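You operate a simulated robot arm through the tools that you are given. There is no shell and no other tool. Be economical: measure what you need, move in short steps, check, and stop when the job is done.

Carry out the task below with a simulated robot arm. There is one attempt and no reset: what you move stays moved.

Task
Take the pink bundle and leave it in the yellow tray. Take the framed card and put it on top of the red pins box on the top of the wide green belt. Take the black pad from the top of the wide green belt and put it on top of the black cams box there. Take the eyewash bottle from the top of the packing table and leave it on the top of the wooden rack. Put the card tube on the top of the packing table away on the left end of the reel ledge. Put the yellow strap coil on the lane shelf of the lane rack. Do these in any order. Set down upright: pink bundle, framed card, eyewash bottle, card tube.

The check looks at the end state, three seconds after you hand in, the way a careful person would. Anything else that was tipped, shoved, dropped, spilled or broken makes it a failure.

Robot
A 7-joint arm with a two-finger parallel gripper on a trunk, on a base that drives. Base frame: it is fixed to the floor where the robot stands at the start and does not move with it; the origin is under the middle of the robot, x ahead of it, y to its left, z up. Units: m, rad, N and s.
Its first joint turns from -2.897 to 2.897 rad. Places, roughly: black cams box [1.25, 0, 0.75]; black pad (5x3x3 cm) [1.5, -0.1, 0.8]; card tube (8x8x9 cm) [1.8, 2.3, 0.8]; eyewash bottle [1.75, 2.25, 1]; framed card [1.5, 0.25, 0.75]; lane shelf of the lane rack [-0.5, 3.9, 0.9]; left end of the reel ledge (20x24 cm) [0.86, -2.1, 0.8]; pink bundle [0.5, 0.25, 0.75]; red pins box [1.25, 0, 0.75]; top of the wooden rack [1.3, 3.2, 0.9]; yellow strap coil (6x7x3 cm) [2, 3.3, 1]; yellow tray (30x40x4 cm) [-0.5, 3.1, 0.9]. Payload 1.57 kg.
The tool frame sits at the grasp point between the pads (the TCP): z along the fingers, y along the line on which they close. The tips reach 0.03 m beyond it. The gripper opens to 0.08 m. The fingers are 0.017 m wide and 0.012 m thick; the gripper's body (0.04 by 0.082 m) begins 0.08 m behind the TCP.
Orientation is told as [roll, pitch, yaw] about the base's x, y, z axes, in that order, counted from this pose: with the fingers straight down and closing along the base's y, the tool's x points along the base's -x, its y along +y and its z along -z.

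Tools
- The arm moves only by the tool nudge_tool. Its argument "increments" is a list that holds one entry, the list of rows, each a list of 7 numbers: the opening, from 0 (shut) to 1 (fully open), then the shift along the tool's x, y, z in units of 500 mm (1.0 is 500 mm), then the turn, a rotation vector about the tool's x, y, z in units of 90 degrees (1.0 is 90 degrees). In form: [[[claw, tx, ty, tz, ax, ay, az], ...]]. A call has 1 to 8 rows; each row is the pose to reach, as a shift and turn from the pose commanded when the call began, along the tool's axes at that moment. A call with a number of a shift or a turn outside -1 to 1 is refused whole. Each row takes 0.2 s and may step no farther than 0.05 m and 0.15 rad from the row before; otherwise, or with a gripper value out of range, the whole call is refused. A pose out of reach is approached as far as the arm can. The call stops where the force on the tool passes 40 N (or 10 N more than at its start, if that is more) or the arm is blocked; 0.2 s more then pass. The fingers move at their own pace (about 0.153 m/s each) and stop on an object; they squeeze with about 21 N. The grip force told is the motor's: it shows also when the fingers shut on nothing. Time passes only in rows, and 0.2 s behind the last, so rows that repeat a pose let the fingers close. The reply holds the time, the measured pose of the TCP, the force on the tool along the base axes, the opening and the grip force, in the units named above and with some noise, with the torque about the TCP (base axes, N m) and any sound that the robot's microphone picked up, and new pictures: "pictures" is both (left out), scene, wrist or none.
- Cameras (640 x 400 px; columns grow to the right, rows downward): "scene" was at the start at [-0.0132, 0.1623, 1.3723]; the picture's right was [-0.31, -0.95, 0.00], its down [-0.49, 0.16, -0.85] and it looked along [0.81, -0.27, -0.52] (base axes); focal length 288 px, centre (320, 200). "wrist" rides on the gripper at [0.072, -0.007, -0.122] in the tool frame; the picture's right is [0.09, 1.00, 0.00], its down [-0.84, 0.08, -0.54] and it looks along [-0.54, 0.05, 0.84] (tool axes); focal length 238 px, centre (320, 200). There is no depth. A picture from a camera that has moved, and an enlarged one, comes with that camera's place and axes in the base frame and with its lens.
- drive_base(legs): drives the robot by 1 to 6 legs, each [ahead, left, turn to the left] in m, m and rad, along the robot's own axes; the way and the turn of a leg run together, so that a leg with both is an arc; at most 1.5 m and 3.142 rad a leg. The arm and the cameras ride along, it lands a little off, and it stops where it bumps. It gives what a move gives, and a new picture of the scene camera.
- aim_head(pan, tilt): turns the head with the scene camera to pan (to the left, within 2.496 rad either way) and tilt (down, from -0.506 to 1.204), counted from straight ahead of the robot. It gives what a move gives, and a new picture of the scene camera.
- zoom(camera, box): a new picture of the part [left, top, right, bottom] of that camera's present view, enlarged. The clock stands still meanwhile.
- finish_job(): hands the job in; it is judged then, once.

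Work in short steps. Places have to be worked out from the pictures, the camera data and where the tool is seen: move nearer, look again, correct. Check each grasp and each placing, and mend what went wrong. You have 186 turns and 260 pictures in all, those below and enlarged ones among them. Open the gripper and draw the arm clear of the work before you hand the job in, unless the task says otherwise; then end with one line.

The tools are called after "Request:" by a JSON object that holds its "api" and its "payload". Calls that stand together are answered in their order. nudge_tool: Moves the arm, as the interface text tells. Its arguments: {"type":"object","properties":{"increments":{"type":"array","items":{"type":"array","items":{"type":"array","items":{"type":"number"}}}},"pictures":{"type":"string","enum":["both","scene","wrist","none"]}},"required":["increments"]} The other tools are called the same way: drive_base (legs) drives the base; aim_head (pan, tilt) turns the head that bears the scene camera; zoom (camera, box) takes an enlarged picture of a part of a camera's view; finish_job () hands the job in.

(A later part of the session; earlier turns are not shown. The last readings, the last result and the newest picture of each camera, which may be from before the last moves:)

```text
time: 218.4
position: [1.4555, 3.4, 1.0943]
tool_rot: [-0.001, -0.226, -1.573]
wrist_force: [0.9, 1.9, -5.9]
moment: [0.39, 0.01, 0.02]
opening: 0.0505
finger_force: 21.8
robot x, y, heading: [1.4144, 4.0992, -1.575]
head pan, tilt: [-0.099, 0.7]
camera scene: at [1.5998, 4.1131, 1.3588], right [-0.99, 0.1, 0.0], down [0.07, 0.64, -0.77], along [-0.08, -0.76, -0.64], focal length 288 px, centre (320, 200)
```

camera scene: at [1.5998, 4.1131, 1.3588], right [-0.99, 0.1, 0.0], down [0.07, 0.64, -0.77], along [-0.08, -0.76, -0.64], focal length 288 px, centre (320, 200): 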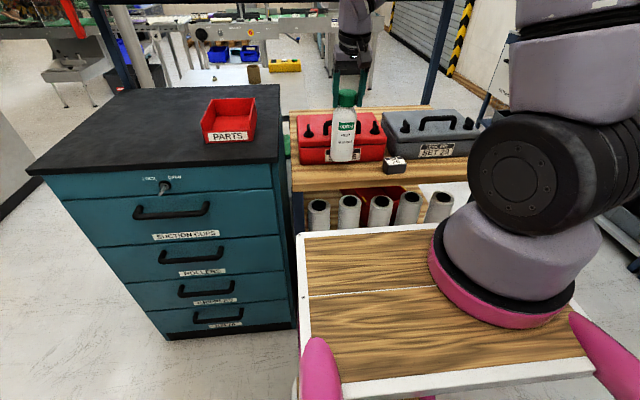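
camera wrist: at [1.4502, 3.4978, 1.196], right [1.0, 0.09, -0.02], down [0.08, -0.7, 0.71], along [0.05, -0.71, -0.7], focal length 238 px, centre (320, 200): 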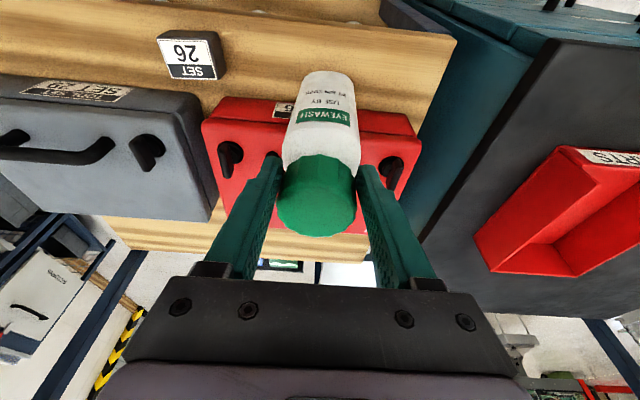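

The bottle is vertical now but lightly touching the box. I move 9 mm toward me and lower in small steps.

Request:
{"api": "nudge_tool", "payload": {"increments": [[[0, 0.0176, 0, -0.004, 0, 0, 0], [0, 0.0176, 0, -0.004, 0, 0, 0], [0, 0.0221, 0, 0.0155, 0, 0, 0], [0, 0.0266, 0, 0.035, 0, 0, 0], [0, 0.0311, 0, 0.0545, 0, 0, 0]]], "pictures": "wrist"}}

Request:
{"api": "zoom", "payload": {"camera": "scene", "box": [250, 60, 490, 210]}}

```text
time: 219.6
position: [1.4538, 3.4099, 1.0625]
tool_rot: [-0.002, -0.224, -1.575]
wrist_force: [-0.3, -0.2, -4.8]
moment: [0.09, 0.01, 0.0]
opening: 0.0503
finger_force: 21.0
robot x, y, heading: [1.4202, 4.0949, -1.571]
head pan, tilt: [-0.099, 0.7]
camera wrist: at [1.448, 3.5056, 1.166], right [1.0, 0.09, -0.02], down [0.08, -0.69, 0.72], along [0.05, -0.71, -0.7], focal length 238 px, centre (320, 200)
```

wrist: 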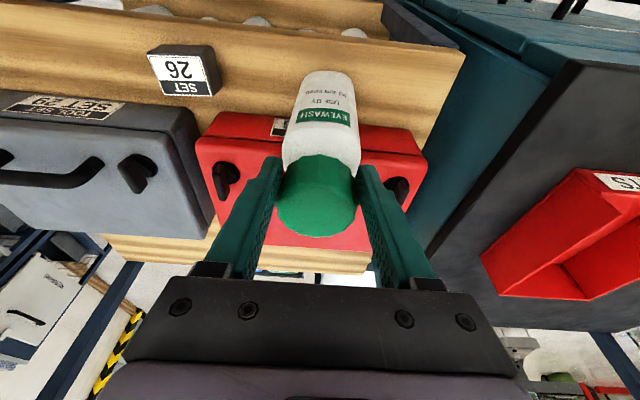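

```text
2.67 times, centred on (370, 135) of scene
camera zoom: at [1.5997, 4.1132, 1.3588], right [-0.99, 0.1, 0.0], down [0.07, 0.64, -0.76], along [-0.08, -0.76, -0.64], focal length 769 px, centre (187, 373)
```

zoom: 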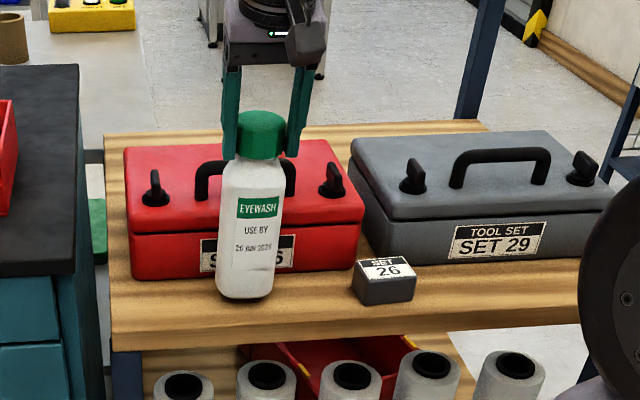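

Free of the box and well inside the edge. I keep lowering to contact.

Request:
{"api": "nudge_tool", "payload": {"increments": [[[0, 0.0045, 0, 0.0195, 0, 0, 0], [0, 0.009, 0, 0.039, 0, 0, 0], [0, 0.0117, 0, 0.051, 0, 0, 0], [0, 0.0144, 0, 0.0624, 0, 0, 0], [0, 0.017, 0, 0.074, 0, 0, 0]]], "pictures": "wrist"}}

Request:
{"api": "zoom", "payload": {"camera": "scene", "box": [250, 60, 490, 210]}}

```text
time: 220.5
position: [1.4544, 3.4129, 1.0356]
tool_rot: [-0.001, -0.22, -1.573]
wrist_force: [-1.1, 17.3, 21.0]
moment: [0.19, 0.05, -0.03]
opening: 0.0
finger_force: 21.1
robot x, y, heading: [1.4177, 4.096, -1.574]
head pan, tilt: [-0.099, 0.7]
stopped in row 4: the force on the tool passed its limit at 130 N (the readings are from after the stop); the commanded pose is now the measured one
camera wrist: at [1.4494, 3.5095, 1.1393], right [1.0, 0.09, -0.02], down [0.08, -0.7, 0.71], along [0.05, -0.71, -0.7], focal length 238 px, centre (320, 200)
```

wrist: 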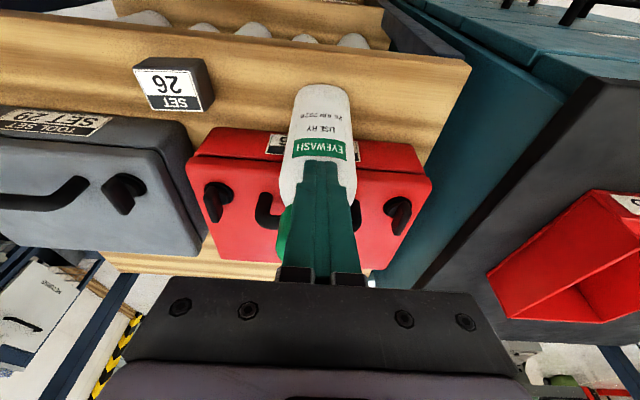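

```text
2.67 times, centred on (370, 135) of scene
camera zoom: at [1.5997, 4.1151, 1.3588], right [-0.99, 0.1, 0.0], down [0.07, 0.64, -0.77], along [-0.08, -0.76, -0.64], focal length 769 px, centre (187, 373)
```

zoom: 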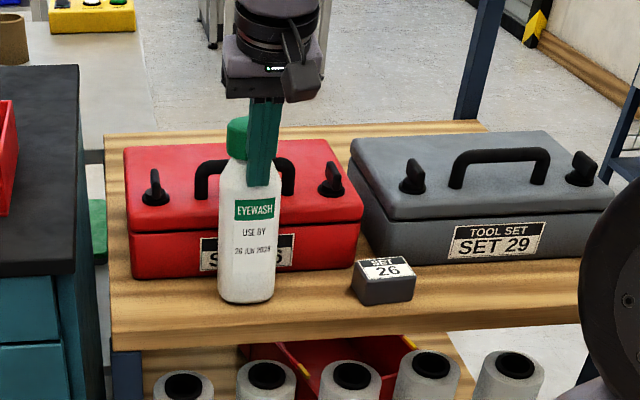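

The cap slipped out on contact, but the bottle appears to be standing on the deck with the shut fingers in front of it. I retreat along the tool axis carefully.

Request:
{"api": "nudge_tool", "payload": {"increments": [[[0, 0, 0, -0.01, 0, 0, 0], [0, 0, 0, -0.03, 0, 0, 0], [0, 0, 0, -0.08, 0, 0, 0], [0, 0, 0, -0.15, 0, 0, 0], [0, 0, 0, -0.22, 0, 0, 0]]], "pictures": "wrist"}}

Request:
{"api": "zoom", "payload": {"camera": "scene", "box": [250, 60, 490, 210]}}

```text
time: 221.7
position: [1.4533, 3.4365, 1.1434]
tool_rot: [-0.002, -0.221, -1.573]
wrist_force: [0.6, -0.9, -0.5]
moment: [0.03, -0.05, 0.02]
opening: 0.0
finger_force: 20.8
robot x, y, heading: [1.417, 4.1002, -1.57]
head pan, tilt: [-0.099, 0.7]
camera wrist: at [1.4487, 3.5319, 1.2457], right [1.0, 0.09, -0.02], down [0.08, -0.7, 0.71], along [0.05, -0.71, -0.7], focal length 238 px, centre (320, 200)
```

wrist: 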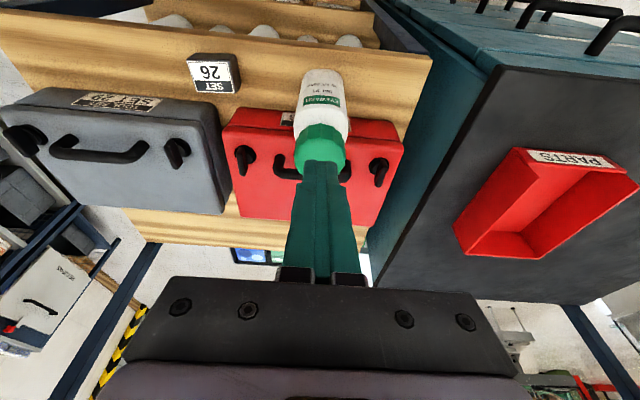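

```text
2.67 times, centred on (370, 135) of scene
camera zoom: at [1.5998, 4.1132, 1.3588], right [-0.99, 0.1, 0.0], down [0.07, 0.64, -0.76], along [-0.08, -0.76, -0.64], focal length 769 px, centre (187, 373)
```

zoom: 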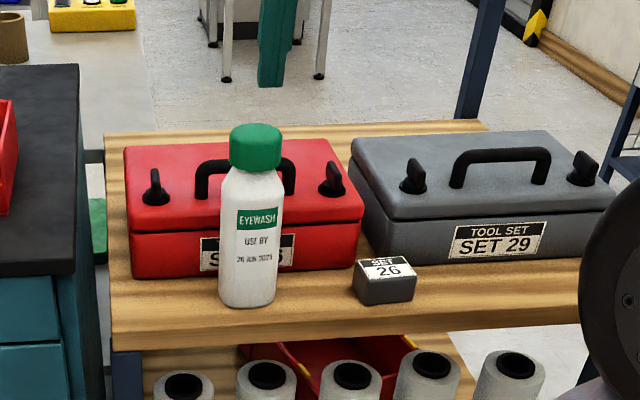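

The bottle stands upright on the wooden top. I raise, straighten the tool, open, and take a side look.

Request:
{"api": "nudge_tool", "payload": {"increments": [[[0.5, 0.04, 0, -0.04, 0, 0.047, 0], [1, 0.1, 0, -0.04, 0, 0.094, 0], [1, 0.14, 0, -0.03, 0, 0.141, 0]]], "pictures": "none"}}

Request:
{"api": "aim_head", "payload": {"pan": -0.1, "tilt": 0.6}}

Request:
{"api": "zoom", "payload": {"camera": "wrist", "box": [200, 0, 440, 150]}}

```text
time: 222.5
position: [1.4558, 3.5077, 1.1412]
tool_rot: [-0.002, -0.001, -1.573]
wrist_force: [-0.6, 0.6, 0.4]
moment: [0.0, 0.02, -0.02]
opening: 0.08
finger_force: 0.0
robot x, y, heading: [1.4173, 4.1008, -1.576]
head pan, tilt: [-0.099, 0.7]
```

```text
time: 223.2
position: [1.4548, 3.5076, 1.1407]
tool_rot: [-0.001, -0.003, -1.574]
wrist_force: [0.2, 0.5, 0.5]
moment: [0.0, 0.0, 0.0]
opening: 0.0798
finger_force: 0.1
robot x, y, heading: [1.4173, 4.0999, -1.567]
head pan, tilt: [-0.099, 0.6]
camera scene: at [1.5994, 4.1102, 1.3674], right [-0.99, 0.1, 0.0], down [0.06, 0.56, -0.82], along [-0.08, -0.82, -0.57], focal length 288 px, centre (320, 200)
```

scene: 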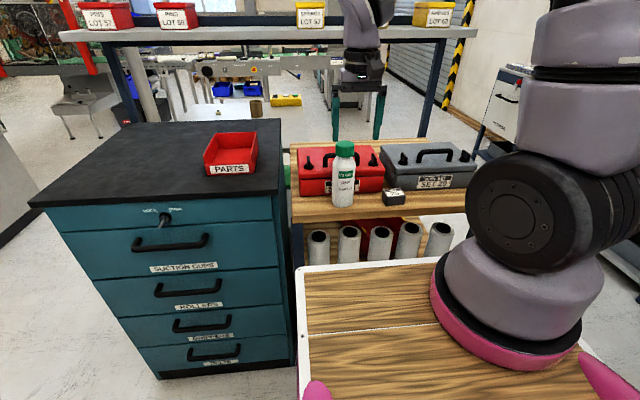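

```text
2.67 times, centred on (320, 75) of wrist
camera zoom: at [1.4504, 3.5782, 1.2632], right [1.0, 0.09, 0.0], down [0.08, -0.84, 0.54], along [0.05, -0.54, -0.84], focal length 636 px, centre (320, 533)
```

zoom: 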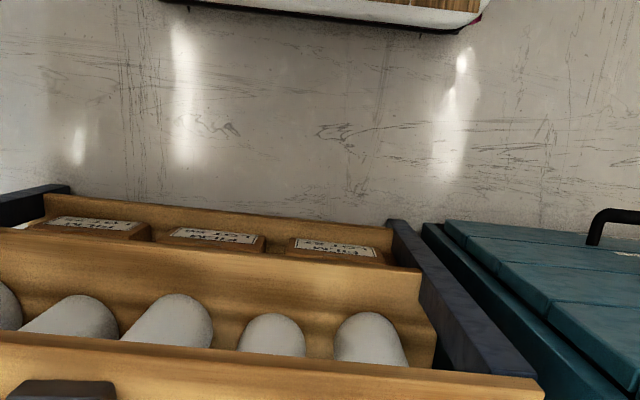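

Next the card tube: I drive back around to the south side of the packing table.

Request:
{"api": "drive_base", "payload": {"legs": [[0, -0.95, 0], [1.45, 0, 0], [1.42, 0, 0], [0, 0, 1.571], [1.33, 0, 0], [0, 0, 1.571]]}}

Request:
{"api": "aim_head", "payload": {"pan": -0.1, "tilt": 0.6}}

```text
time: 255.8
position: [1.7537, 1.7341, 1.1413]
tool_rot: [-0.002, -0.001, 1.545]
wrist_force: [0.0, -0.2, 0.0]
moment: [-0.01, 0.0, 0.0]
opening: 0.08
finger_force: 0.0
robot x, y, heading: [1.7794, 1.1413, 1.543]
head pan, tilt: [-0.099, 0.6]
camera scene: at [1.5995, 1.1365, 1.3674], right [0.99, -0.12, 0.0], down [-0.07, -0.56, -0.83], along [0.1, 0.82, -0.56], focal length 288 px, centre (320, 200)
```

scene: 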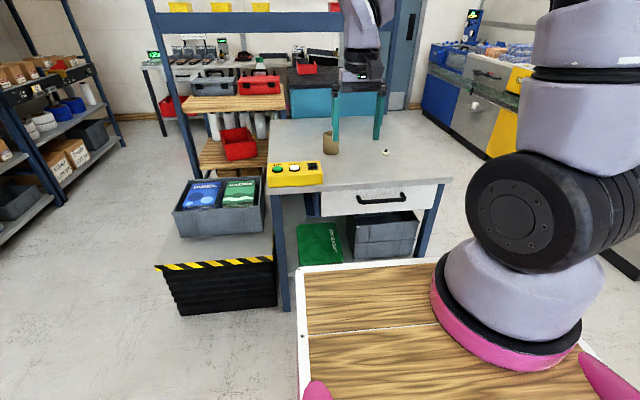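

```text
time: 256.4
position: [1.7542, 1.7351, 1.1421]
tool_rot: [-0.001, -0.002, 1.545]
wrist_force: [0.1, -0.9, -0.3]
moment: [0.02, 0.0, -0.02]
opening: 0.0798
finger_force: 0.2
robot x, y, heading: [1.7794, 1.1455, 1.544]
head pan, tilt: [-0.099, 0.6]
camera scene: at [1.5995, 1.1365, 1.3674], right [0.99, -0.12, 0.0], down [-0.07, -0.56, -0.83], along [0.1, 0.82, -0.56], focal length 288 px, centre (320, 200)
```

scene: 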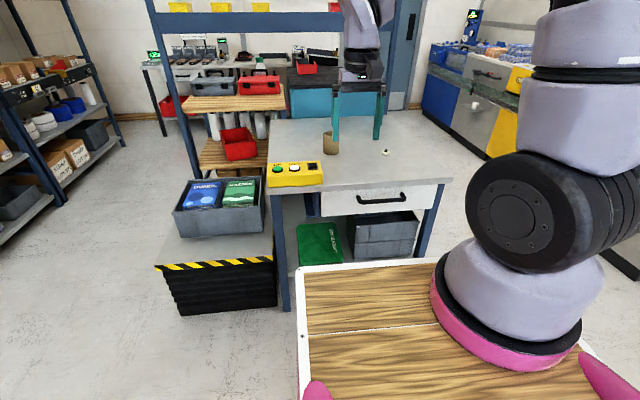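

Tube ≈(1.79, 2.34). I drive closer.

Request:
{"api": "drive_base", "payload": {"legs": [[0.42, 0, 0.025]]}}

Request:
{"api": "zoom", "payload": {"camera": "wrist", "box": [0, 0, 640, 400]}}

```text
time: 259.0
position: [1.7493, 2.1554, 1.1417]
tool_rot: [-0.002, 0.001, 1.566]
wrist_force: [0.7, 0.4, -0.7]
moment: [0.0, 0.01, 0.03]
opening: 0.08
finger_force: 0.1
robot x, y, heading: [1.786, 1.5645, 1.562]
head pan, tilt: [-0.099, 0.6]
camera scene: at [1.6064, 1.5542, 1.3674], right [0.99, -0.11, 0.0], down [-0.06, -0.56, -0.83], along [0.09, 0.82, -0.56], focal length 288 px, centre (320, 200)
```

scene: 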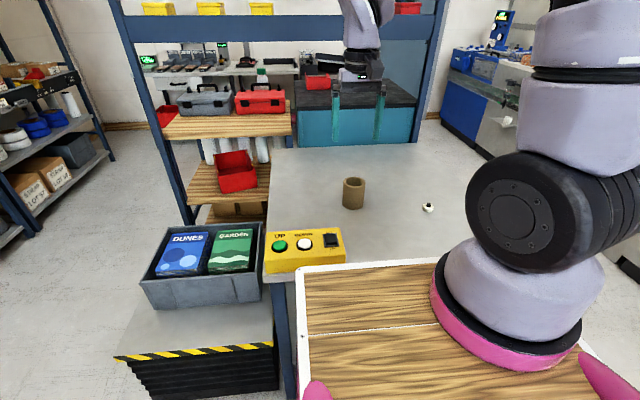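

```text
1.00 times, centred on (320, 200) of wrist (not enlarged: the box is as wide or as high as the picture)
camera zoom: at [1.7562, 2.0822, 1.2632], right [-1.0, -0.09, 0.0], down [-0.07, 0.84, 0.54], along [-0.05, 0.54, -0.84], focal length 238 px, centre (320, 200)
```

zoom: 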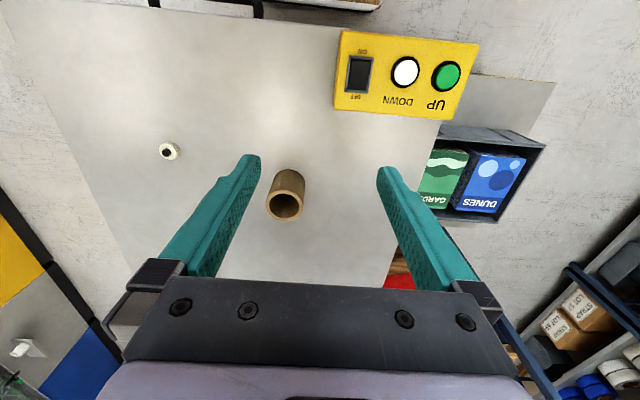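

Tube top ≈(1.80, 2.335, 0.90). I zoom to measure its diameter against the gripper opening.

Request:
{"api": "zoom", "payload": {"camera": "scene", "box": [314, 160, 394, 220]}}

Request:
{"api": "zoom", "payload": {"camera": "wrist", "box": [236, 150, 336, 240]}}

```text
6.67 times, centred on (354, 190) of scene
camera zoom: at [1.6064, 1.5542, 1.3674], right [0.99, -0.11, 0.0], down [-0.06, -0.56, -0.83], along [0.09, 0.82, -0.56], focal length 1922 px, centre (93, 267)
```

zoom: 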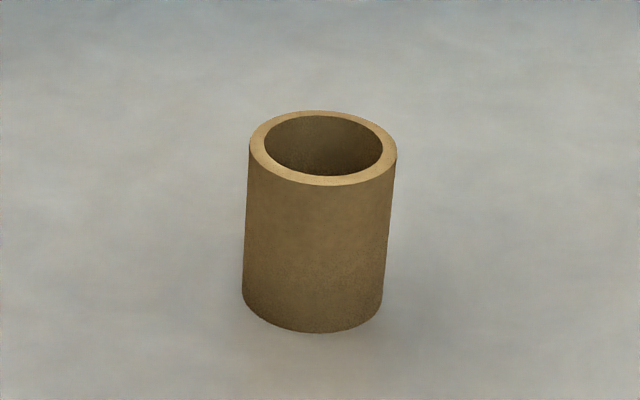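

```text
4.44 times, centred on (286, 195) of wrist
camera zoom: at [1.7562, 2.0822, 1.2632], right [-1.0, -0.09, 0.0], down [-0.07, 0.84, 0.54], along [-0.05, 0.54, -0.84], focal length 1059 px, centre (471, 222)
```

zoom: 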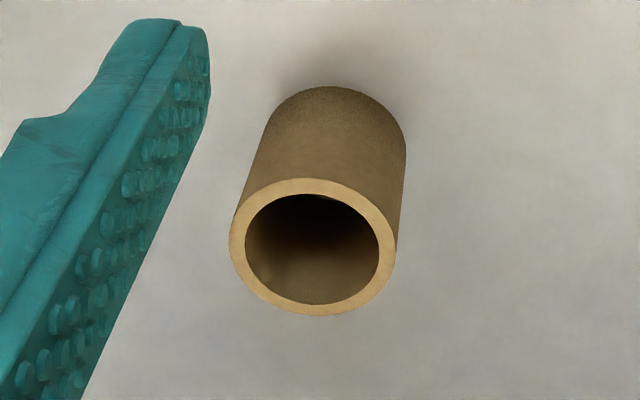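

Diameter ≈7 cm, so it fits with 5 mm to spare on each side. I move above it at z≈1.01 and check centring.

Request:
{"api": "nudge_tool", "payload": {"increments": [[[1, -0.072, -0.02, 0.04, 0, 0, 0], [1, -0.144, -0.04, 0.09, 0, 0, 0], [1, -0.216, -0.06, 0.14, 0, 0, 0], [1, -0.288, -0.08, 0.2, 0, 0, 0], [1, -0.36, -0.1, 0.26, 0, 0, 0]]]}}

Request:
{"api": "zoom", "payload": {"camera": "scene", "box": [314, 120, 414, 220]}}

```text
time: 260.2
position: [1.8021, 2.3361, 1.0118]
tool_rot: [-0.003, -0.002, 1.563]
wrist_force: [-0.3, -0.4, 0.3]
moment: [0.02, -0.03, -0.01]
opening: 0.0799
finger_force: 0.0
robot x, y, heading: [1.7845, 1.5674, 1.567]
head pan, tilt: [-0.099, 0.6]
camera scene: at [1.6063, 1.5534, 1.3674], right [0.99, -0.11, 0.0], down [-0.06, -0.56, -0.83], along [0.09, 0.82, -0.56], focal length 288 px, centre (320, 200)
camera wrist: at [1.8089, 2.2626, 1.1332], right [-1.0, -0.09, 0.0], down [-0.07, 0.84, 0.54], along [-0.05, 0.54, -0.84], focal length 238 px, centre (320, 200)
```

scene: 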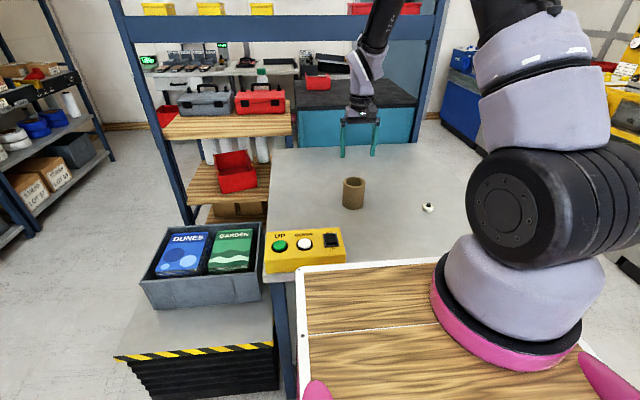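
wrist: 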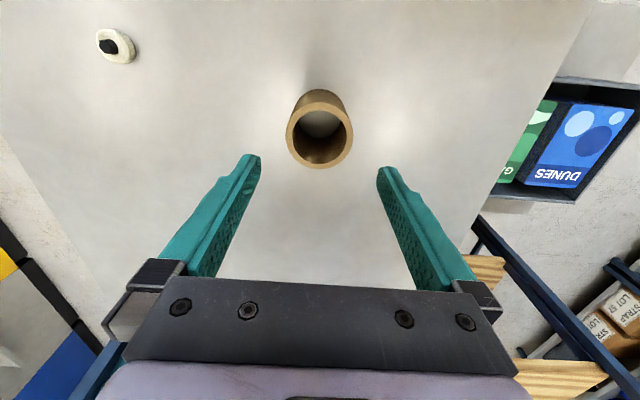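

```text
4.00 times, centred on (364, 170) of scene
camera zoom: at [1.6063, 1.5534, 1.3674], right [0.99, -0.11, 0.0], down [-0.06, -0.56, -0.83], along [0.09, 0.82, -0.56], focal length 1153 px, centre (144, 320)
```

zoom: 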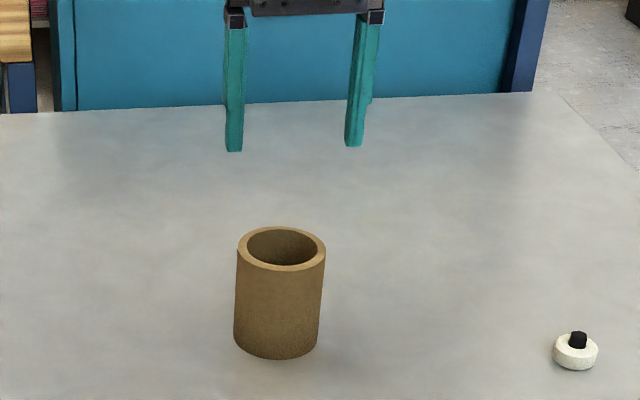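

Centred within a few mm. I lower to just above the rim and verify.

Request:
{"api": "nudge_tool", "payload": {"increments": [[[1, -0.006, 0.002, 0.08, 0, 0, 0], [1, -0.006, 0.002, 0.15, 0, 0, 0]]], "pictures": "wrist"}}

Request:
{"api": "zoom", "payload": {"camera": "scene", "box": [314, 120, 414, 220]}}

```text
time: 260.8
position: [1.8004, 2.3391, 0.9393]
tool_rot: [-0.003, -0.002, 1.563]
wrist_force: [-1.0, 0.2, 1.0]
moment: [0.03, 0.0, 0.0]
opening: 0.0799
finger_force: 0.1
robot x, y, heading: [1.7864, 1.5619, 1.561]
head pan, tilt: [-0.099, 0.6]
camera wrist: at [1.8068, 2.2656, 1.061], right [-1.0, -0.09, 0.0], down [-0.07, 0.84, 0.54], along [-0.05, 0.54, -0.84], focal length 238 px, centre (320, 200)
```

wrist: 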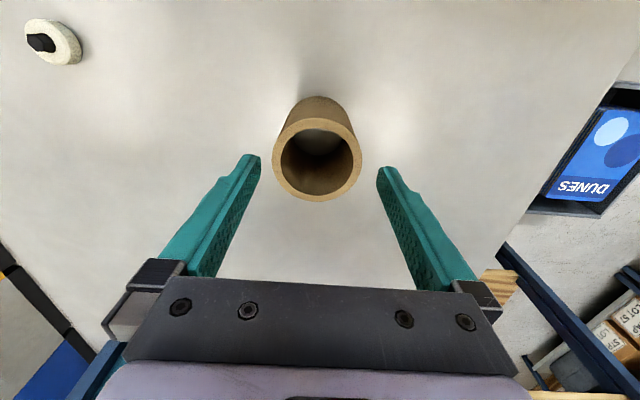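

```text
4.00 times, centred on (364, 170) of scene
camera zoom: at [1.6065, 1.5538, 1.3674], right [0.99, -0.11, 0.0], down [-0.06, -0.56, -0.83], along [0.09, 0.82, -0.56], focal length 1153 px, centre (144, 320)
```

zoom: 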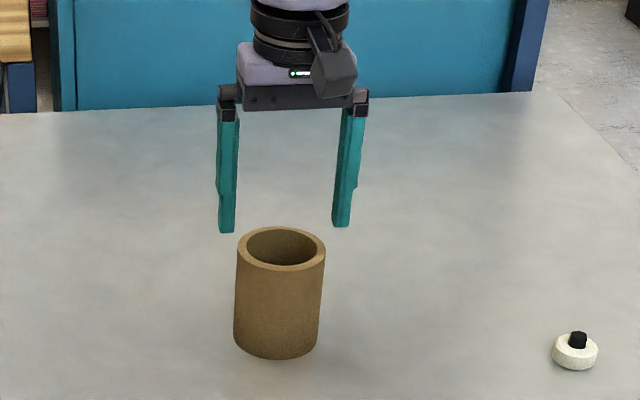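

Nearly centred; I correct 3 mm in x and lower around the tube.

Request:
{"api": "nudge_tool", "payload": {"increments": [[[1, -0.003, -0.006, 0.03, 0, 0, 0], [1, -0.003, -0.006, 0.06, 0, 0, 0], [1, -0.003, -0.006, 0.1, 0, 0, 0], [1, -0.003, -0.006, 0.136, 0, 0, 0]]], "pictures": "wrist"}}

Request:
{"api": "zoom", "payload": {"camera": "scene", "box": [314, 120, 414, 220]}}

```text
time: 261.8
position: [1.8034, 2.3394, 0.8704]
tool_rot: [-0.002, -0.002, 1.565]
wrist_force: [1.0, 0.6, 0.0]
moment: [-0.01, -0.03, 0.0]
opening: 0.08
finger_force: 0.1
robot x, y, heading: [1.7843, 1.5644, 1.561]
head pan, tilt: [-0.099, 0.6]
camera wrist: at [1.8098, 2.2656, 0.9917], right [-1.0, -0.09, 0.0], down [-0.07, 0.84, 0.54], along [-0.05, 0.54, -0.84], focal length 238 px, centre (320, 200)
```

wrist: 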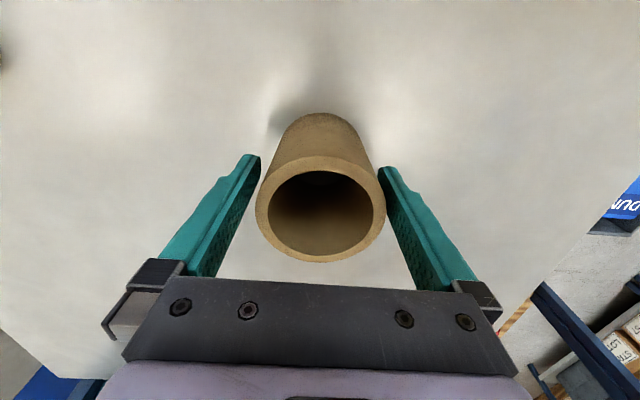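

```text
4.00 times, centred on (364, 170) of scene
camera zoom: at [1.6064, 1.554, 1.3674], right [0.99, -0.11, 0.0], down [-0.06, -0.56, -0.83], along [0.09, 0.82, -0.56], focal length 1153 px, centre (144, 320)
```

zoom: 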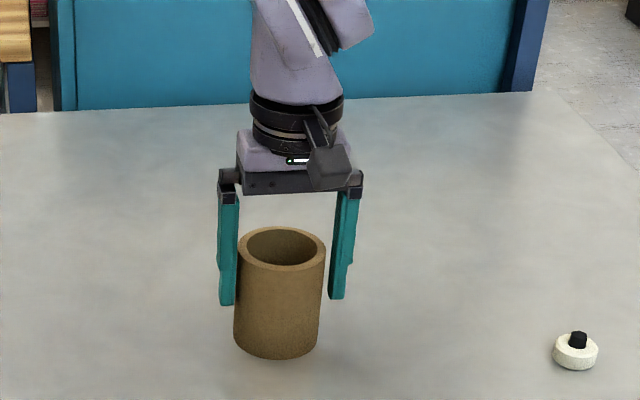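

Fingers straddle the tube. Lower 1 cm more, close, and lift.

Request:
{"api": "nudge_tool", "payload": {"increments": [[[1, 0, 0, 0.02, 0, 0, 0], [0, 0, 0, 0.02, 0, 0, 0], [0, 0, 0, 0.02, 0, 0, 0], [0, 0, 0, 0.0, 0, 0, 0], [0, 0, 0, -0.06, 0, 0, 0], [0, 0, 0, -0.14, 0, 0, 0], [0, 0, 0, -0.22, 0, 0, 0], [0, 0, 0, -0.3, 0, 0, 0]]]}}

```text
time: 263.6
position: [1.8017, 2.339, 1.0174]
tool_rot: [-0.002, 0.0, 1.563]
wrist_force: [0.3, 0.7, -0.6]
moment: [-0.04, 0.01, 0.0]
opening: 0.0693
finger_force: 20.5
robot x, y, heading: [1.7848, 1.5624, 1.563]
head pan, tilt: [-0.099, 0.6]
camera scene: at [1.6064, 1.5546, 1.3674], right [0.99, -0.11, 0.0], down [-0.06, -0.56, -0.82], along [0.09, 0.82, -0.57], focal length 288 px, centre (320, 200)
camera wrist: at [1.8084, 2.2658, 1.1396], right [-1.0, -0.09, 0.0], down [-0.07, 0.84, 0.54], along [-0.05, 0.54, -0.84], focal length 238 px, centre (320, 200)
```

scene: 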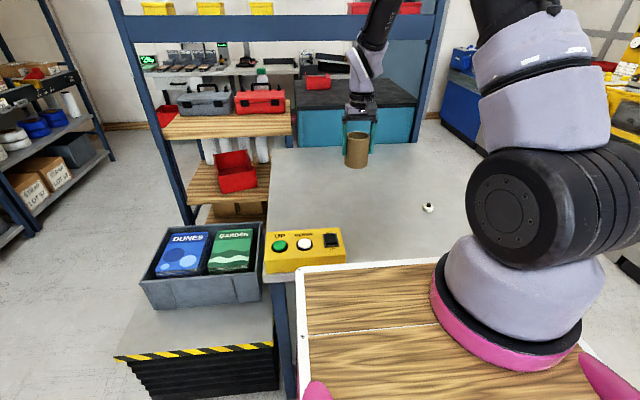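
wrist: 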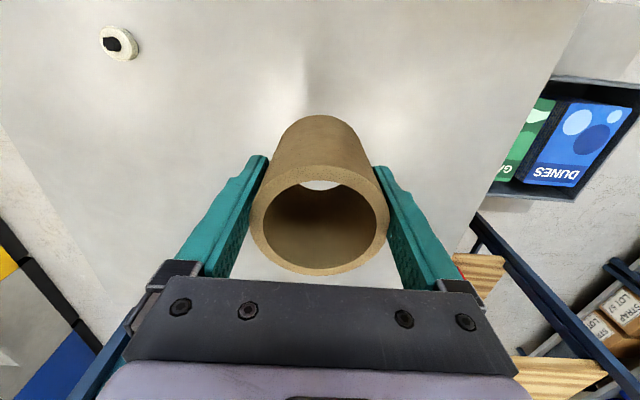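

Tube held upright. I raise and retract the tool, then drive toward the reel ledge via the conveyor's west end.

Request:
{"api": "nudge_tool", "payload": {"increments": [[[0, 0.06, 0, -0.04, 0, 0, 0], [0, 0.13, 0, -0.08, 0, 0, 0], [0, 0.21, 0, -0.11, 0, 0, 0], [0, 0.29, 0, -0.14, 0, 0, 0], [0, 0.37, 0, -0.16, 0, 0, 0]]], "pictures": "none"}}

Request:
{"api": "drive_base", "payload": {"legs": [[-0.35, 0, 0], [0, 0, 1.575], [1.4, 0, 0], [0.35, 0, 0], [0, 0, 1.571], [1.3, 0, 0]]}}

Request:
{"api": "aim_head", "payload": {"pan": 0.3, "tilt": 0.35}}

```text
time: 264.8
position: [1.8027, 2.1552, 1.0974]
tool_rot: [-0.002, 0.0, 1.564]
wrist_force: [0.4, 0.3, -1.8]
moment: [-0.02, -0.03, 0.0]
opening: 0.0694
finger_force: 21.3
robot x, y, heading: [1.7858, 1.5654, 1.57]
head pan, tilt: [-0.099, 0.6]
```

```text
time: 289.1
position: [0.0548, -0.6443, 1.0971]
tool_rot: [-0.002, 0.0, -1.564]
wrist_force: [0.6, -0.1, -0.9]
moment: [0.07, 0.0, -0.02]
opening: 0.0682
finger_force: 21.3
robot x, y, heading: [0.0673, -0.057, -1.565]
head pan, tilt: [-0.099, 0.6]
camera scene: at [0.2451, -0.0409, 1.3674], right [-1.0, 0.09, 0.0], down [0.05, 0.56, -0.83], along [-0.08, -0.82, -0.56], focal length 288 px, centre (320, 200)
```

scene: 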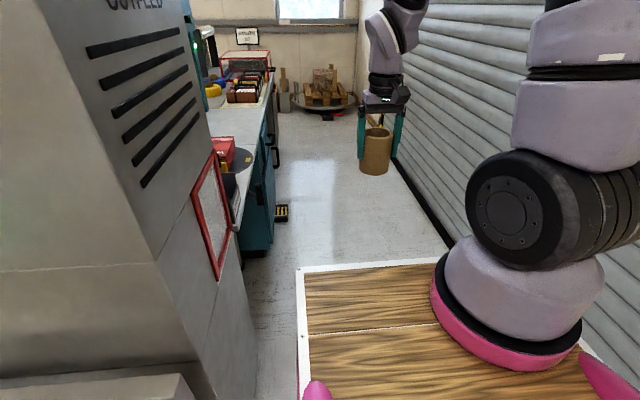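

```text
time: 290.0
position: [0.0537, -0.6462, 1.0964]
tool_rot: [-0.002, 0.001, -1.565]
wrist_force: [0.2, -0.9, -1.3]
moment: [0.02, -0.02, 0.0]
opening: 0.0683
finger_force: 21.4
robot x, y, heading: [0.0602, -0.0551, -1.566]
head pan, tilt: [0.3, 0.351]
camera scene: at [0.2813, -0.0416, 1.3901], right [-0.95, -0.3, 0.0], down [-0.1, 0.33, -0.94], along [0.28, -0.9, -0.34], focal length 288 px, centre (320, 200)
```

scene: 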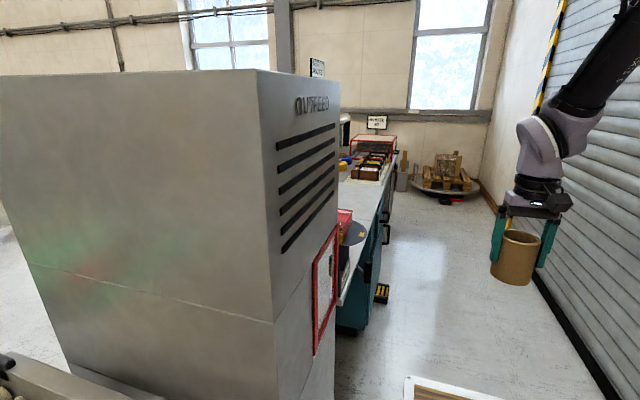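

The bench with the ledge runs along the aisle; a floor pedal sits near it. I keep a bit right, go ahead 1.1 m, and look left.

Request:
{"api": "drive_base", "payload": {"legs": [[1.1, -0.13, 0]]}}

Request:
{"api": "aim_head", "payload": {"pan": 0.7, "tilt": 0.45}}

Request:
{"api": "zoom", "payload": {"camera": "scene", "box": [150, 60, 470, 260]}}

```text
time: 295.6
position: [-0.0658, -1.7357, 1.0986]
tool_rot: [-0.001, 0.0, -1.564]
wrist_force: [-0.2, 0.0, -1.5]
moment: [0.04, 0.0, 0.05]
opening: 0.0681
finger_force: 21.1
robot x, y, heading: [-0.0571, -1.1418, -1.56]
head pan, tilt: [0.3, 0.351]
camera scene: at [0.1603, -1.1316, 1.3902], right [-0.95, -0.3, 0.0], down [-0.1, 0.33, -0.94], along [0.28, -0.9, -0.34], focal length 288 px, centre (320, 200)
```

scene: 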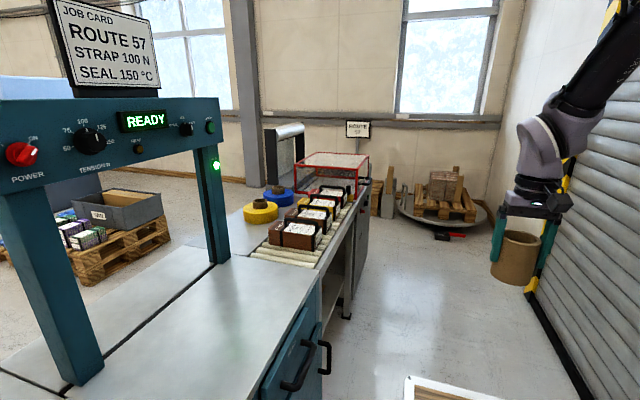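

```text
time: 296.5
position: [-0.0668, -1.7351, 1.0971]
tool_rot: [-0.002, 0.0, -1.563]
wrist_force: [-0.1, 0.3, -0.7]
moment: [0.02, 0.01, 0.0]
opening: 0.0685
finger_force: 20.9
robot x, y, heading: [-0.0569, -1.1453, -1.562]
head pan, tilt: [0.7, 0.45]
camera scene: at [0.1918, -1.1128, 1.381], right [-0.76, -0.65, 0.0], down [-0.28, 0.33, -0.9], along [0.58, -0.68, -0.44], focal length 288 px, centre (320, 200)
```

scene: 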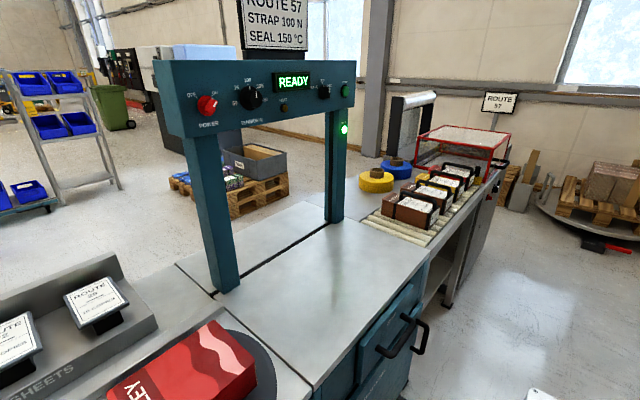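

```text
2.00 times, centred on (310, 160) of scene
camera zoom: at [0.1918, -1.1128, 1.381], right [-0.76, -0.65, 0.0], down [-0.28, 0.33, -0.9], along [0.58, -0.68, -0.44], focal length 577 px, centre (340, 280)
```

zoom: 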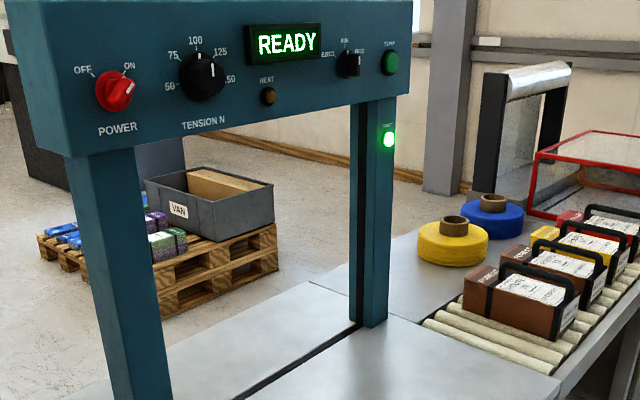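

The ledge with the reels lies behind the roller lane; its left end should be between the arch's right post (≈(0.78,-1.9)) and the yellow reel. I drive to y≈-2.1 and turn to face it.

Request:
{"api": "drive_base", "payload": {"legs": [[0.96, 0, 0], [0, 0, 1.562]]}}

Request:
{"api": "aim_head", "payload": {"pan": -0.1, "tilt": 0.6}}

Request:
{"api": "zoom", "payload": {"camera": "wrist", "box": [0, 0, 640, 400]}}

```text
time: 305.1
position: [0.5301, -2.2188, 1.0978]
tool_rot: [-0.002, 0.0, -0.097]
wrist_force: [-0.2, -0.8, -1.1]
moment: [0.0, 0.0, 0.02]
opening: 0.0678
finger_force: 21.1
robot x, y, heading: [-0.0571, -2.1518, -0.093]
head pan, tilt: [0.7, 0.45]
stopped in leg 2: the robot was blocked; the commanded pose is now the measured one
camera scene: at [-0.0614, -1.9003, 1.381], right [0.57, -0.82, 0.0], down [-0.36, -0.25, -0.9], along [0.74, 0.51, -0.44], focal length 288 px, centre (320, 200)
```

scene: 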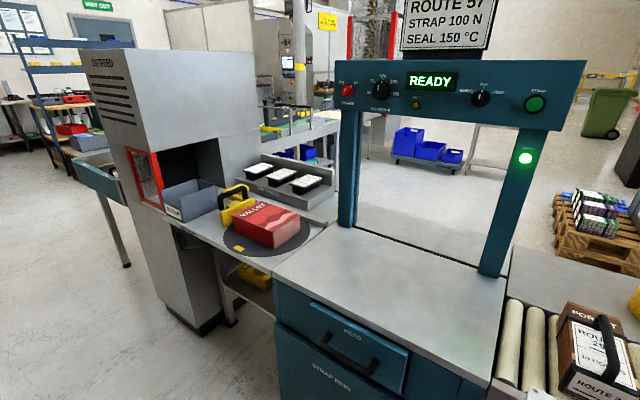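

```text
time: 306.2
position: [0.5294, -2.2198, 1.0985]
tool_rot: [-0.002, 0.0, -0.095]
wrist_force: [-0.4, -0.4, -0.7]
moment: [0.0, 0.05, 0.01]
opening: 0.0678
finger_force: 21.4
robot x, y, heading: [-0.056, -2.1491, -0.094]
head pan, tilt: [-0.099, 0.6]
camera scene: at [-0.0501, -1.9696, 1.3674], right [-0.19, -0.98, 0.0], down [-0.55, 0.11, -0.83], along [0.81, -0.16, -0.56], focal length 288 px, centre (320, 200)
```

scene: 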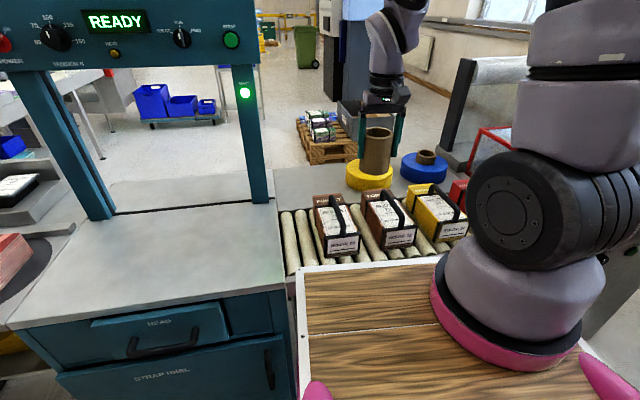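

```text
1.00 times, centred on (320, 200) of wrist (not enlarged: the box is as wide or as high as the picture)
camera zoom: at [0.4586, -2.2201, 1.2191], right [0.0, 1.0, 0.0], down [0.84, 0.0, 0.54], along [0.54, 0.0, -0.84], focal length 238 px, centre (320, 200)
```

zoom: 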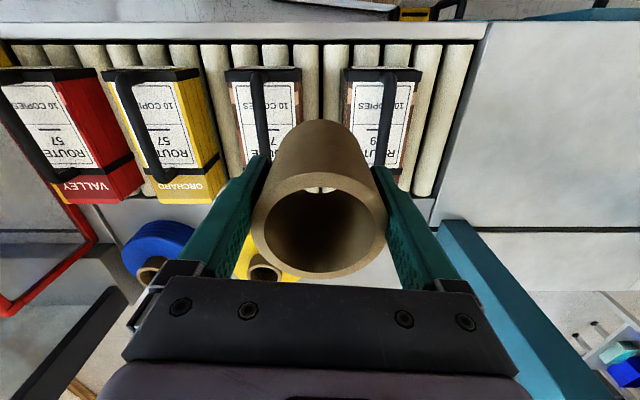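

The base stopped a bit early at heading -0.09 (probably its rear near the shutter), which is fine. I zoom on the ledge to locate its free left end.

Request:
{"api": "zoom", "payload": {"camera": "scene", "box": [230, 110, 470, 260]}}

Request:
{"api": "aim_head", "payload": {"pan": 0.2, "tilt": 1.0}}

```text
2.67 times, centred on (350, 185) of scene
camera zoom: at [-0.0501, -1.9696, 1.3674], right [-0.19, -0.98, 0.0], down [-0.55, 0.11, -0.83], along [0.81, -0.16, -0.56], focal length 769 px, centre (240, 240)
```

zoom: 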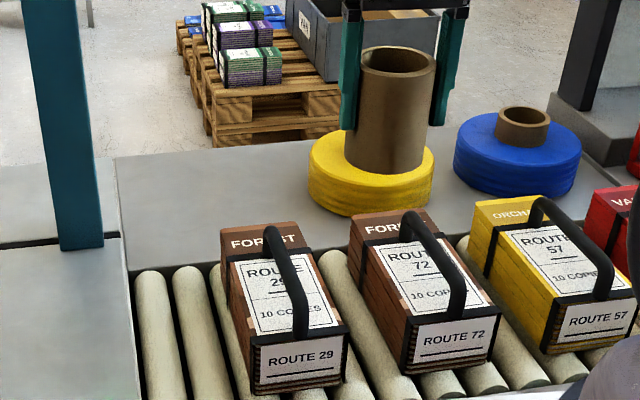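

```text
time: 307.1
position: [0.5298, -2.2188, 1.0985]
tool_rot: [-0.003, 0.0, -0.096]
wrist_force: [-0.7, 0.0, 0.0]
moment: [-0.02, 0.02, 0.01]
opening: 0.0679
finger_force: 21.0
robot x, y, heading: [-0.0594, -2.151, -0.095]
head pan, tilt: [0.201, 1.0]
camera scene: at [-0.0675, -1.9453, 1.3355], right [0.11, -0.99, 0.0], down [-0.84, -0.09, -0.54], along [0.54, 0.06, -0.84], focal length 288 px, centre (320, 200)
```

scene: 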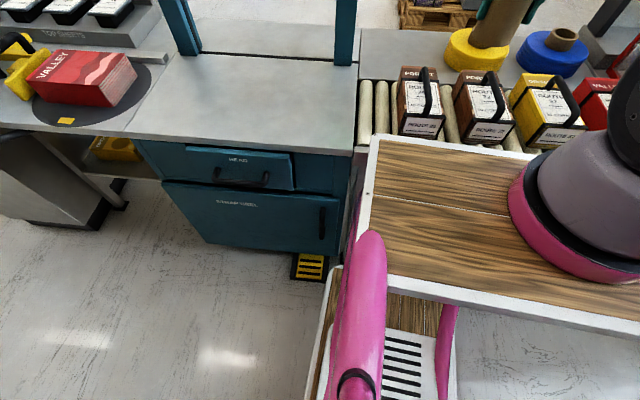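

The free left end spans x≈0.74–1.04, y≈-2.25 to -1.985. I extend over its centre (0.87, -2.11), keeping above the bundles' handles.

Request:
{"api": "nudge_tool", "payload": {"increments": [[[0, -0.082, 0.035, 0.012, 0, 0, 0], [0, -0.164, 0.07, 0.024, 0, 0, 0], [0, -0.246, 0.106, 0.036, 0, 0, 0], [0, -0.328, 0.141, 0.048, 0, 0, 0], [0, -0.41, 0.176, 0.06, 0, 0, 0], [0, -0.492, 0.212, 0.072, 0, 0, 0], [0, -0.574, 0.247, 0.084, 0, 0, 0], [0, -0.656, 0.282, 0.1, 0, 0, 0]]], "pictures": "wrist"}}

Request:
{"api": "aim_head", "payload": {"pan": -0.1, "tilt": 0.6}}

```text
time: 308.9
position: [0.871, -2.1134, 1.0479]
tool_rot: [-0.001, 0.0, -0.097]
wrist_force: [-0.1, -0.2, -0.3]
moment: [0.01, -0.05, 0.02]
opening: 0.0679
finger_force: 21.1
robot x, y, heading: [-0.0537, -2.1484, -0.092]
head pan, tilt: [0.201, 1.0]
camera wrist: at [0.7993, -2.113, 1.1683], right [0.0, 1.0, 0.0], down [0.84, 0.0, 0.54], along [0.54, 0.0, -0.84], focal length 238 px, centre (320, 200)
```

wrist: 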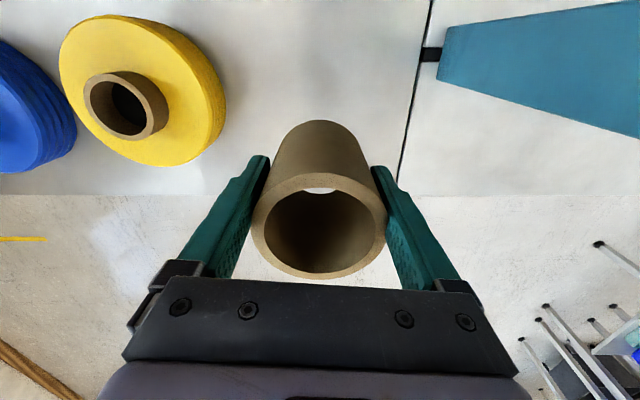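

```text
time: 309.7
position: [0.8705, -2.1122, 1.0468]
tool_rot: [-0.002, 0.0, -0.096]
wrist_force: [-0.6, 0.4, -0.9]
moment: [-0.01, 0.04, 0.02]
opening: 0.0676
finger_force: 20.8
robot x, y, heading: [-0.056, -2.1493, -0.096]
head pan, tilt: [-0.099, 0.6]
camera scene: at [-0.0501, -1.9696, 1.3673], right [-0.19, -0.98, 0.0], down [-0.56, 0.11, -0.82], along [0.81, -0.16, -0.57], focal length 288 px, centre (320, 200)
```

scene: 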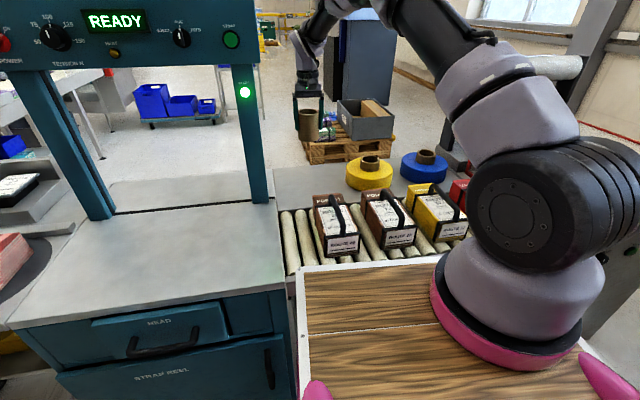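

Well centred over the free area. I lower toward the ledge.

Request:
{"api": "nudge_tool", "payload": {"increments": [[[0, 0, 0, 0.08, 0, 0, 0], [0, 0, 0, 0.16, 0, 0, 0], [0, 0, 0, 0.24, 0, 0, 0], [0, 0, 0, 0.3, 0, 0, 0], [0, 0, 0, 0.33, 0, 0, 0]]], "pictures": "wrist"}}

Request:
{"api": "zoom", "payload": {"camera": "scene", "box": [230, 90, 430, 230]}}

```text
time: 310.9
position: [0.8705, -2.1109, 0.8807]
tool_rot: [-0.002, 0.0, -0.097]
wrist_force: [-0.9, 0.6, -0.7]
moment: [-0.01, -0.03, 0.02]
opening: 0.0678
finger_force: 20.7
robot x, y, heading: [-0.0552, -2.1516, -0.095]
head pan, tilt: [-0.099, 0.6]
camera wrist: at [0.7991, -2.1116, 1.0023], right [0.0, 1.0, 0.0], down [0.84, 0.0, 0.54], along [0.54, 0.0, -0.84], focal length 238 px, centre (320, 200)
```

wrist: 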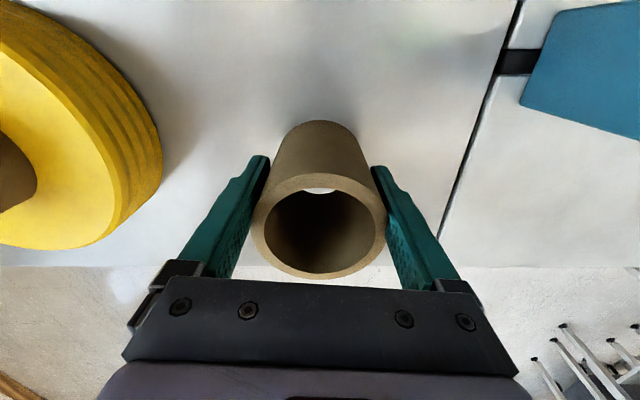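

```text
2.86 times, centred on (330, 160) of scene
camera zoom: at [-0.0503, -1.9696, 1.3674], right [-0.19, -0.98, 0.0], down [-0.55, 0.11, -0.83], along [0.81, -0.16, -0.56], focal length 824 px, centre (291, 314)
```

zoom: 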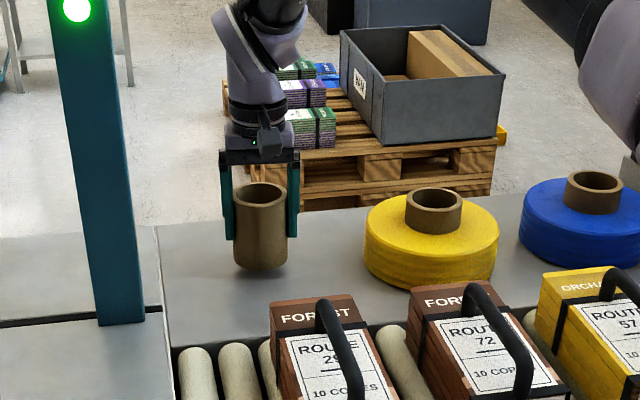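

Just above the surface. I lower in 3 mm steps until contact.

Request:
{"api": "nudge_tool", "payload": {"increments": [[[0, 0, 0, 0.006, 0, 0, 0], [0, 0, 0, 0.012, 0, 0, 0], [0, 0, 0, 0.018, 0, 0, 0], [0, 0, 0, 0.024, 0, 0, 0]]], "pictures": "none"}}

Request:
{"api": "zoom", "payload": {"camera": "scene", "box": [230, 90, 430, 230]}}

```text
time: 311.9
position: [0.8702, -2.1118, 0.8715]
tool_rot: [-0.002, 0.0, -0.097]
wrist_force: [0.3, -0.5, -1.4]
moment: [0.03, -0.02, 0.02]
opening: 0.0676
finger_force: 20.6
robot x, y, heading: [-0.0586, -2.15, -0.096]
head pan, tilt: [-0.099, 0.6]
```

```text
2.86 times, centred on (330, 160) of scene
camera zoom: at [-0.0501, -1.9696, 1.3674], right [-0.19, -0.98, 0.0], down [-0.55, 0.11, -0.83], along [0.81, -0.16, -0.56], focal length 824 px, centre (291, 314)
```

zoom: 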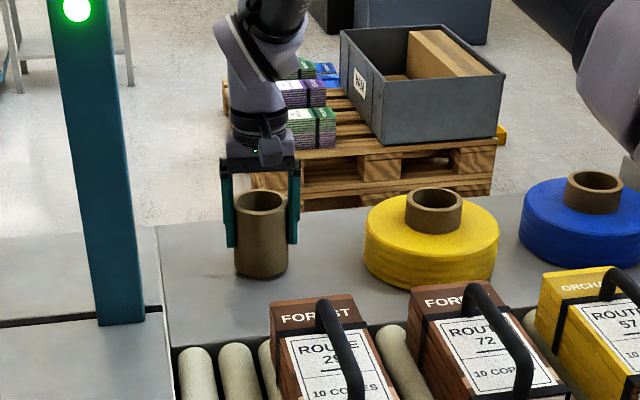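

Request:
{"api": "nudge_tool", "payload": {"increments": [[[0, 0, 0, 0.005, 0, 0, 0], [0, 0, 0, 0.01, 0, 0, 0], [0, 0, 0, 0.015, 0, 0, 0], [0, 0, 0, 0.02, 0, 0, 0], [0, 0, 0, 0.025, 0, 0, 0]]], "pictures": "none"}}

Request:
{"api": "zoom", "payload": {"camera": "scene", "box": [230, 90, 430, 230]}}

```text
time: 313.1
position: [0.8701, -2.1109, 0.8604]
tool_rot: [-0.001, -0.002, -0.095]
wrist_force: [-3.4, -1.4, 11.4]
moment: [0.18, 0.36, 0.15]
opening: 0.0677
finger_force: 21.4
robot x, y, heading: [-0.0594, -2.1514, -0.094]
head pan, tilt: [-0.099, 0.6]
```

```text
2.86 times, centred on (330, 160) of scene
camera zoom: at [-0.0507, -1.9697, 1.3674], right [-0.19, -0.98, 0.0], down [-0.55, 0.11, -0.83], along [0.81, -0.16, -0.56], focal length 824 px, centre (291, 314)
```

zoom: 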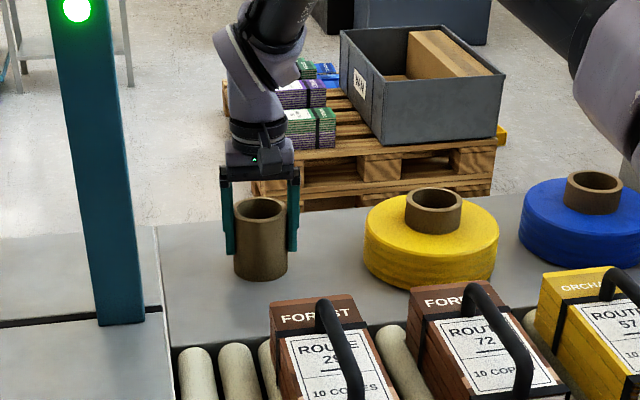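

Contact (11 N), the tube is standing on the ledge. I open and rise straight up.

Request:
{"api": "nudge_tool", "payload": {"increments": [[[1, 0, 0, -0.002, 0, 0, 0], [1, 0, 0, -0.002, 0, 0, 0], [1, 0, 0, -0.002, 0, 0, 0], [1, 0, 0, -0.05, 0, 0, 0], [1, 0, 0, -0.12, 0, 0, 0], [1, 0, 0, -0.2, 0, 0, 0], [1, 0, 0, -0.28, 0, 0, 0], [1, 0, 0, -0.36, 0, 0, 0]]], "pictures": "none"}}

Request:
{"api": "zoom", "payload": {"camera": "scene", "box": [230, 90, 430, 230]}}

```text
time: 314.9
position: [0.8701, -2.1104, 1.0388]
tool_rot: [-0.001, 0.001, -0.096]
wrist_force: [-0.1, 0.0, -0.8]
moment: [-0.03, 0.02, -0.05]
opening: 0.0801
finger_force: 0.1
robot x, y, heading: [-0.0546, -2.1518, -0.092]
head pan, tilt: [-0.099, 0.6]
```

```text
2.86 times, centred on (330, 160) of scene
camera zoom: at [-0.0497, -1.9696, 1.3674], right [-0.19, -0.98, 0.0], down [-0.55, 0.11, -0.82], along [0.81, -0.16, -0.57], focal length 824 px, centre (291, 314)
```

zoom: 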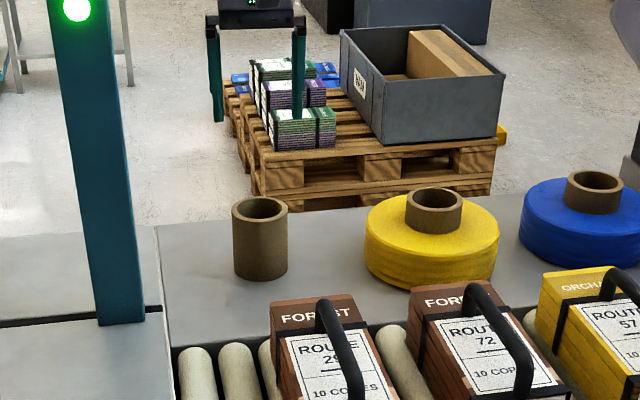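

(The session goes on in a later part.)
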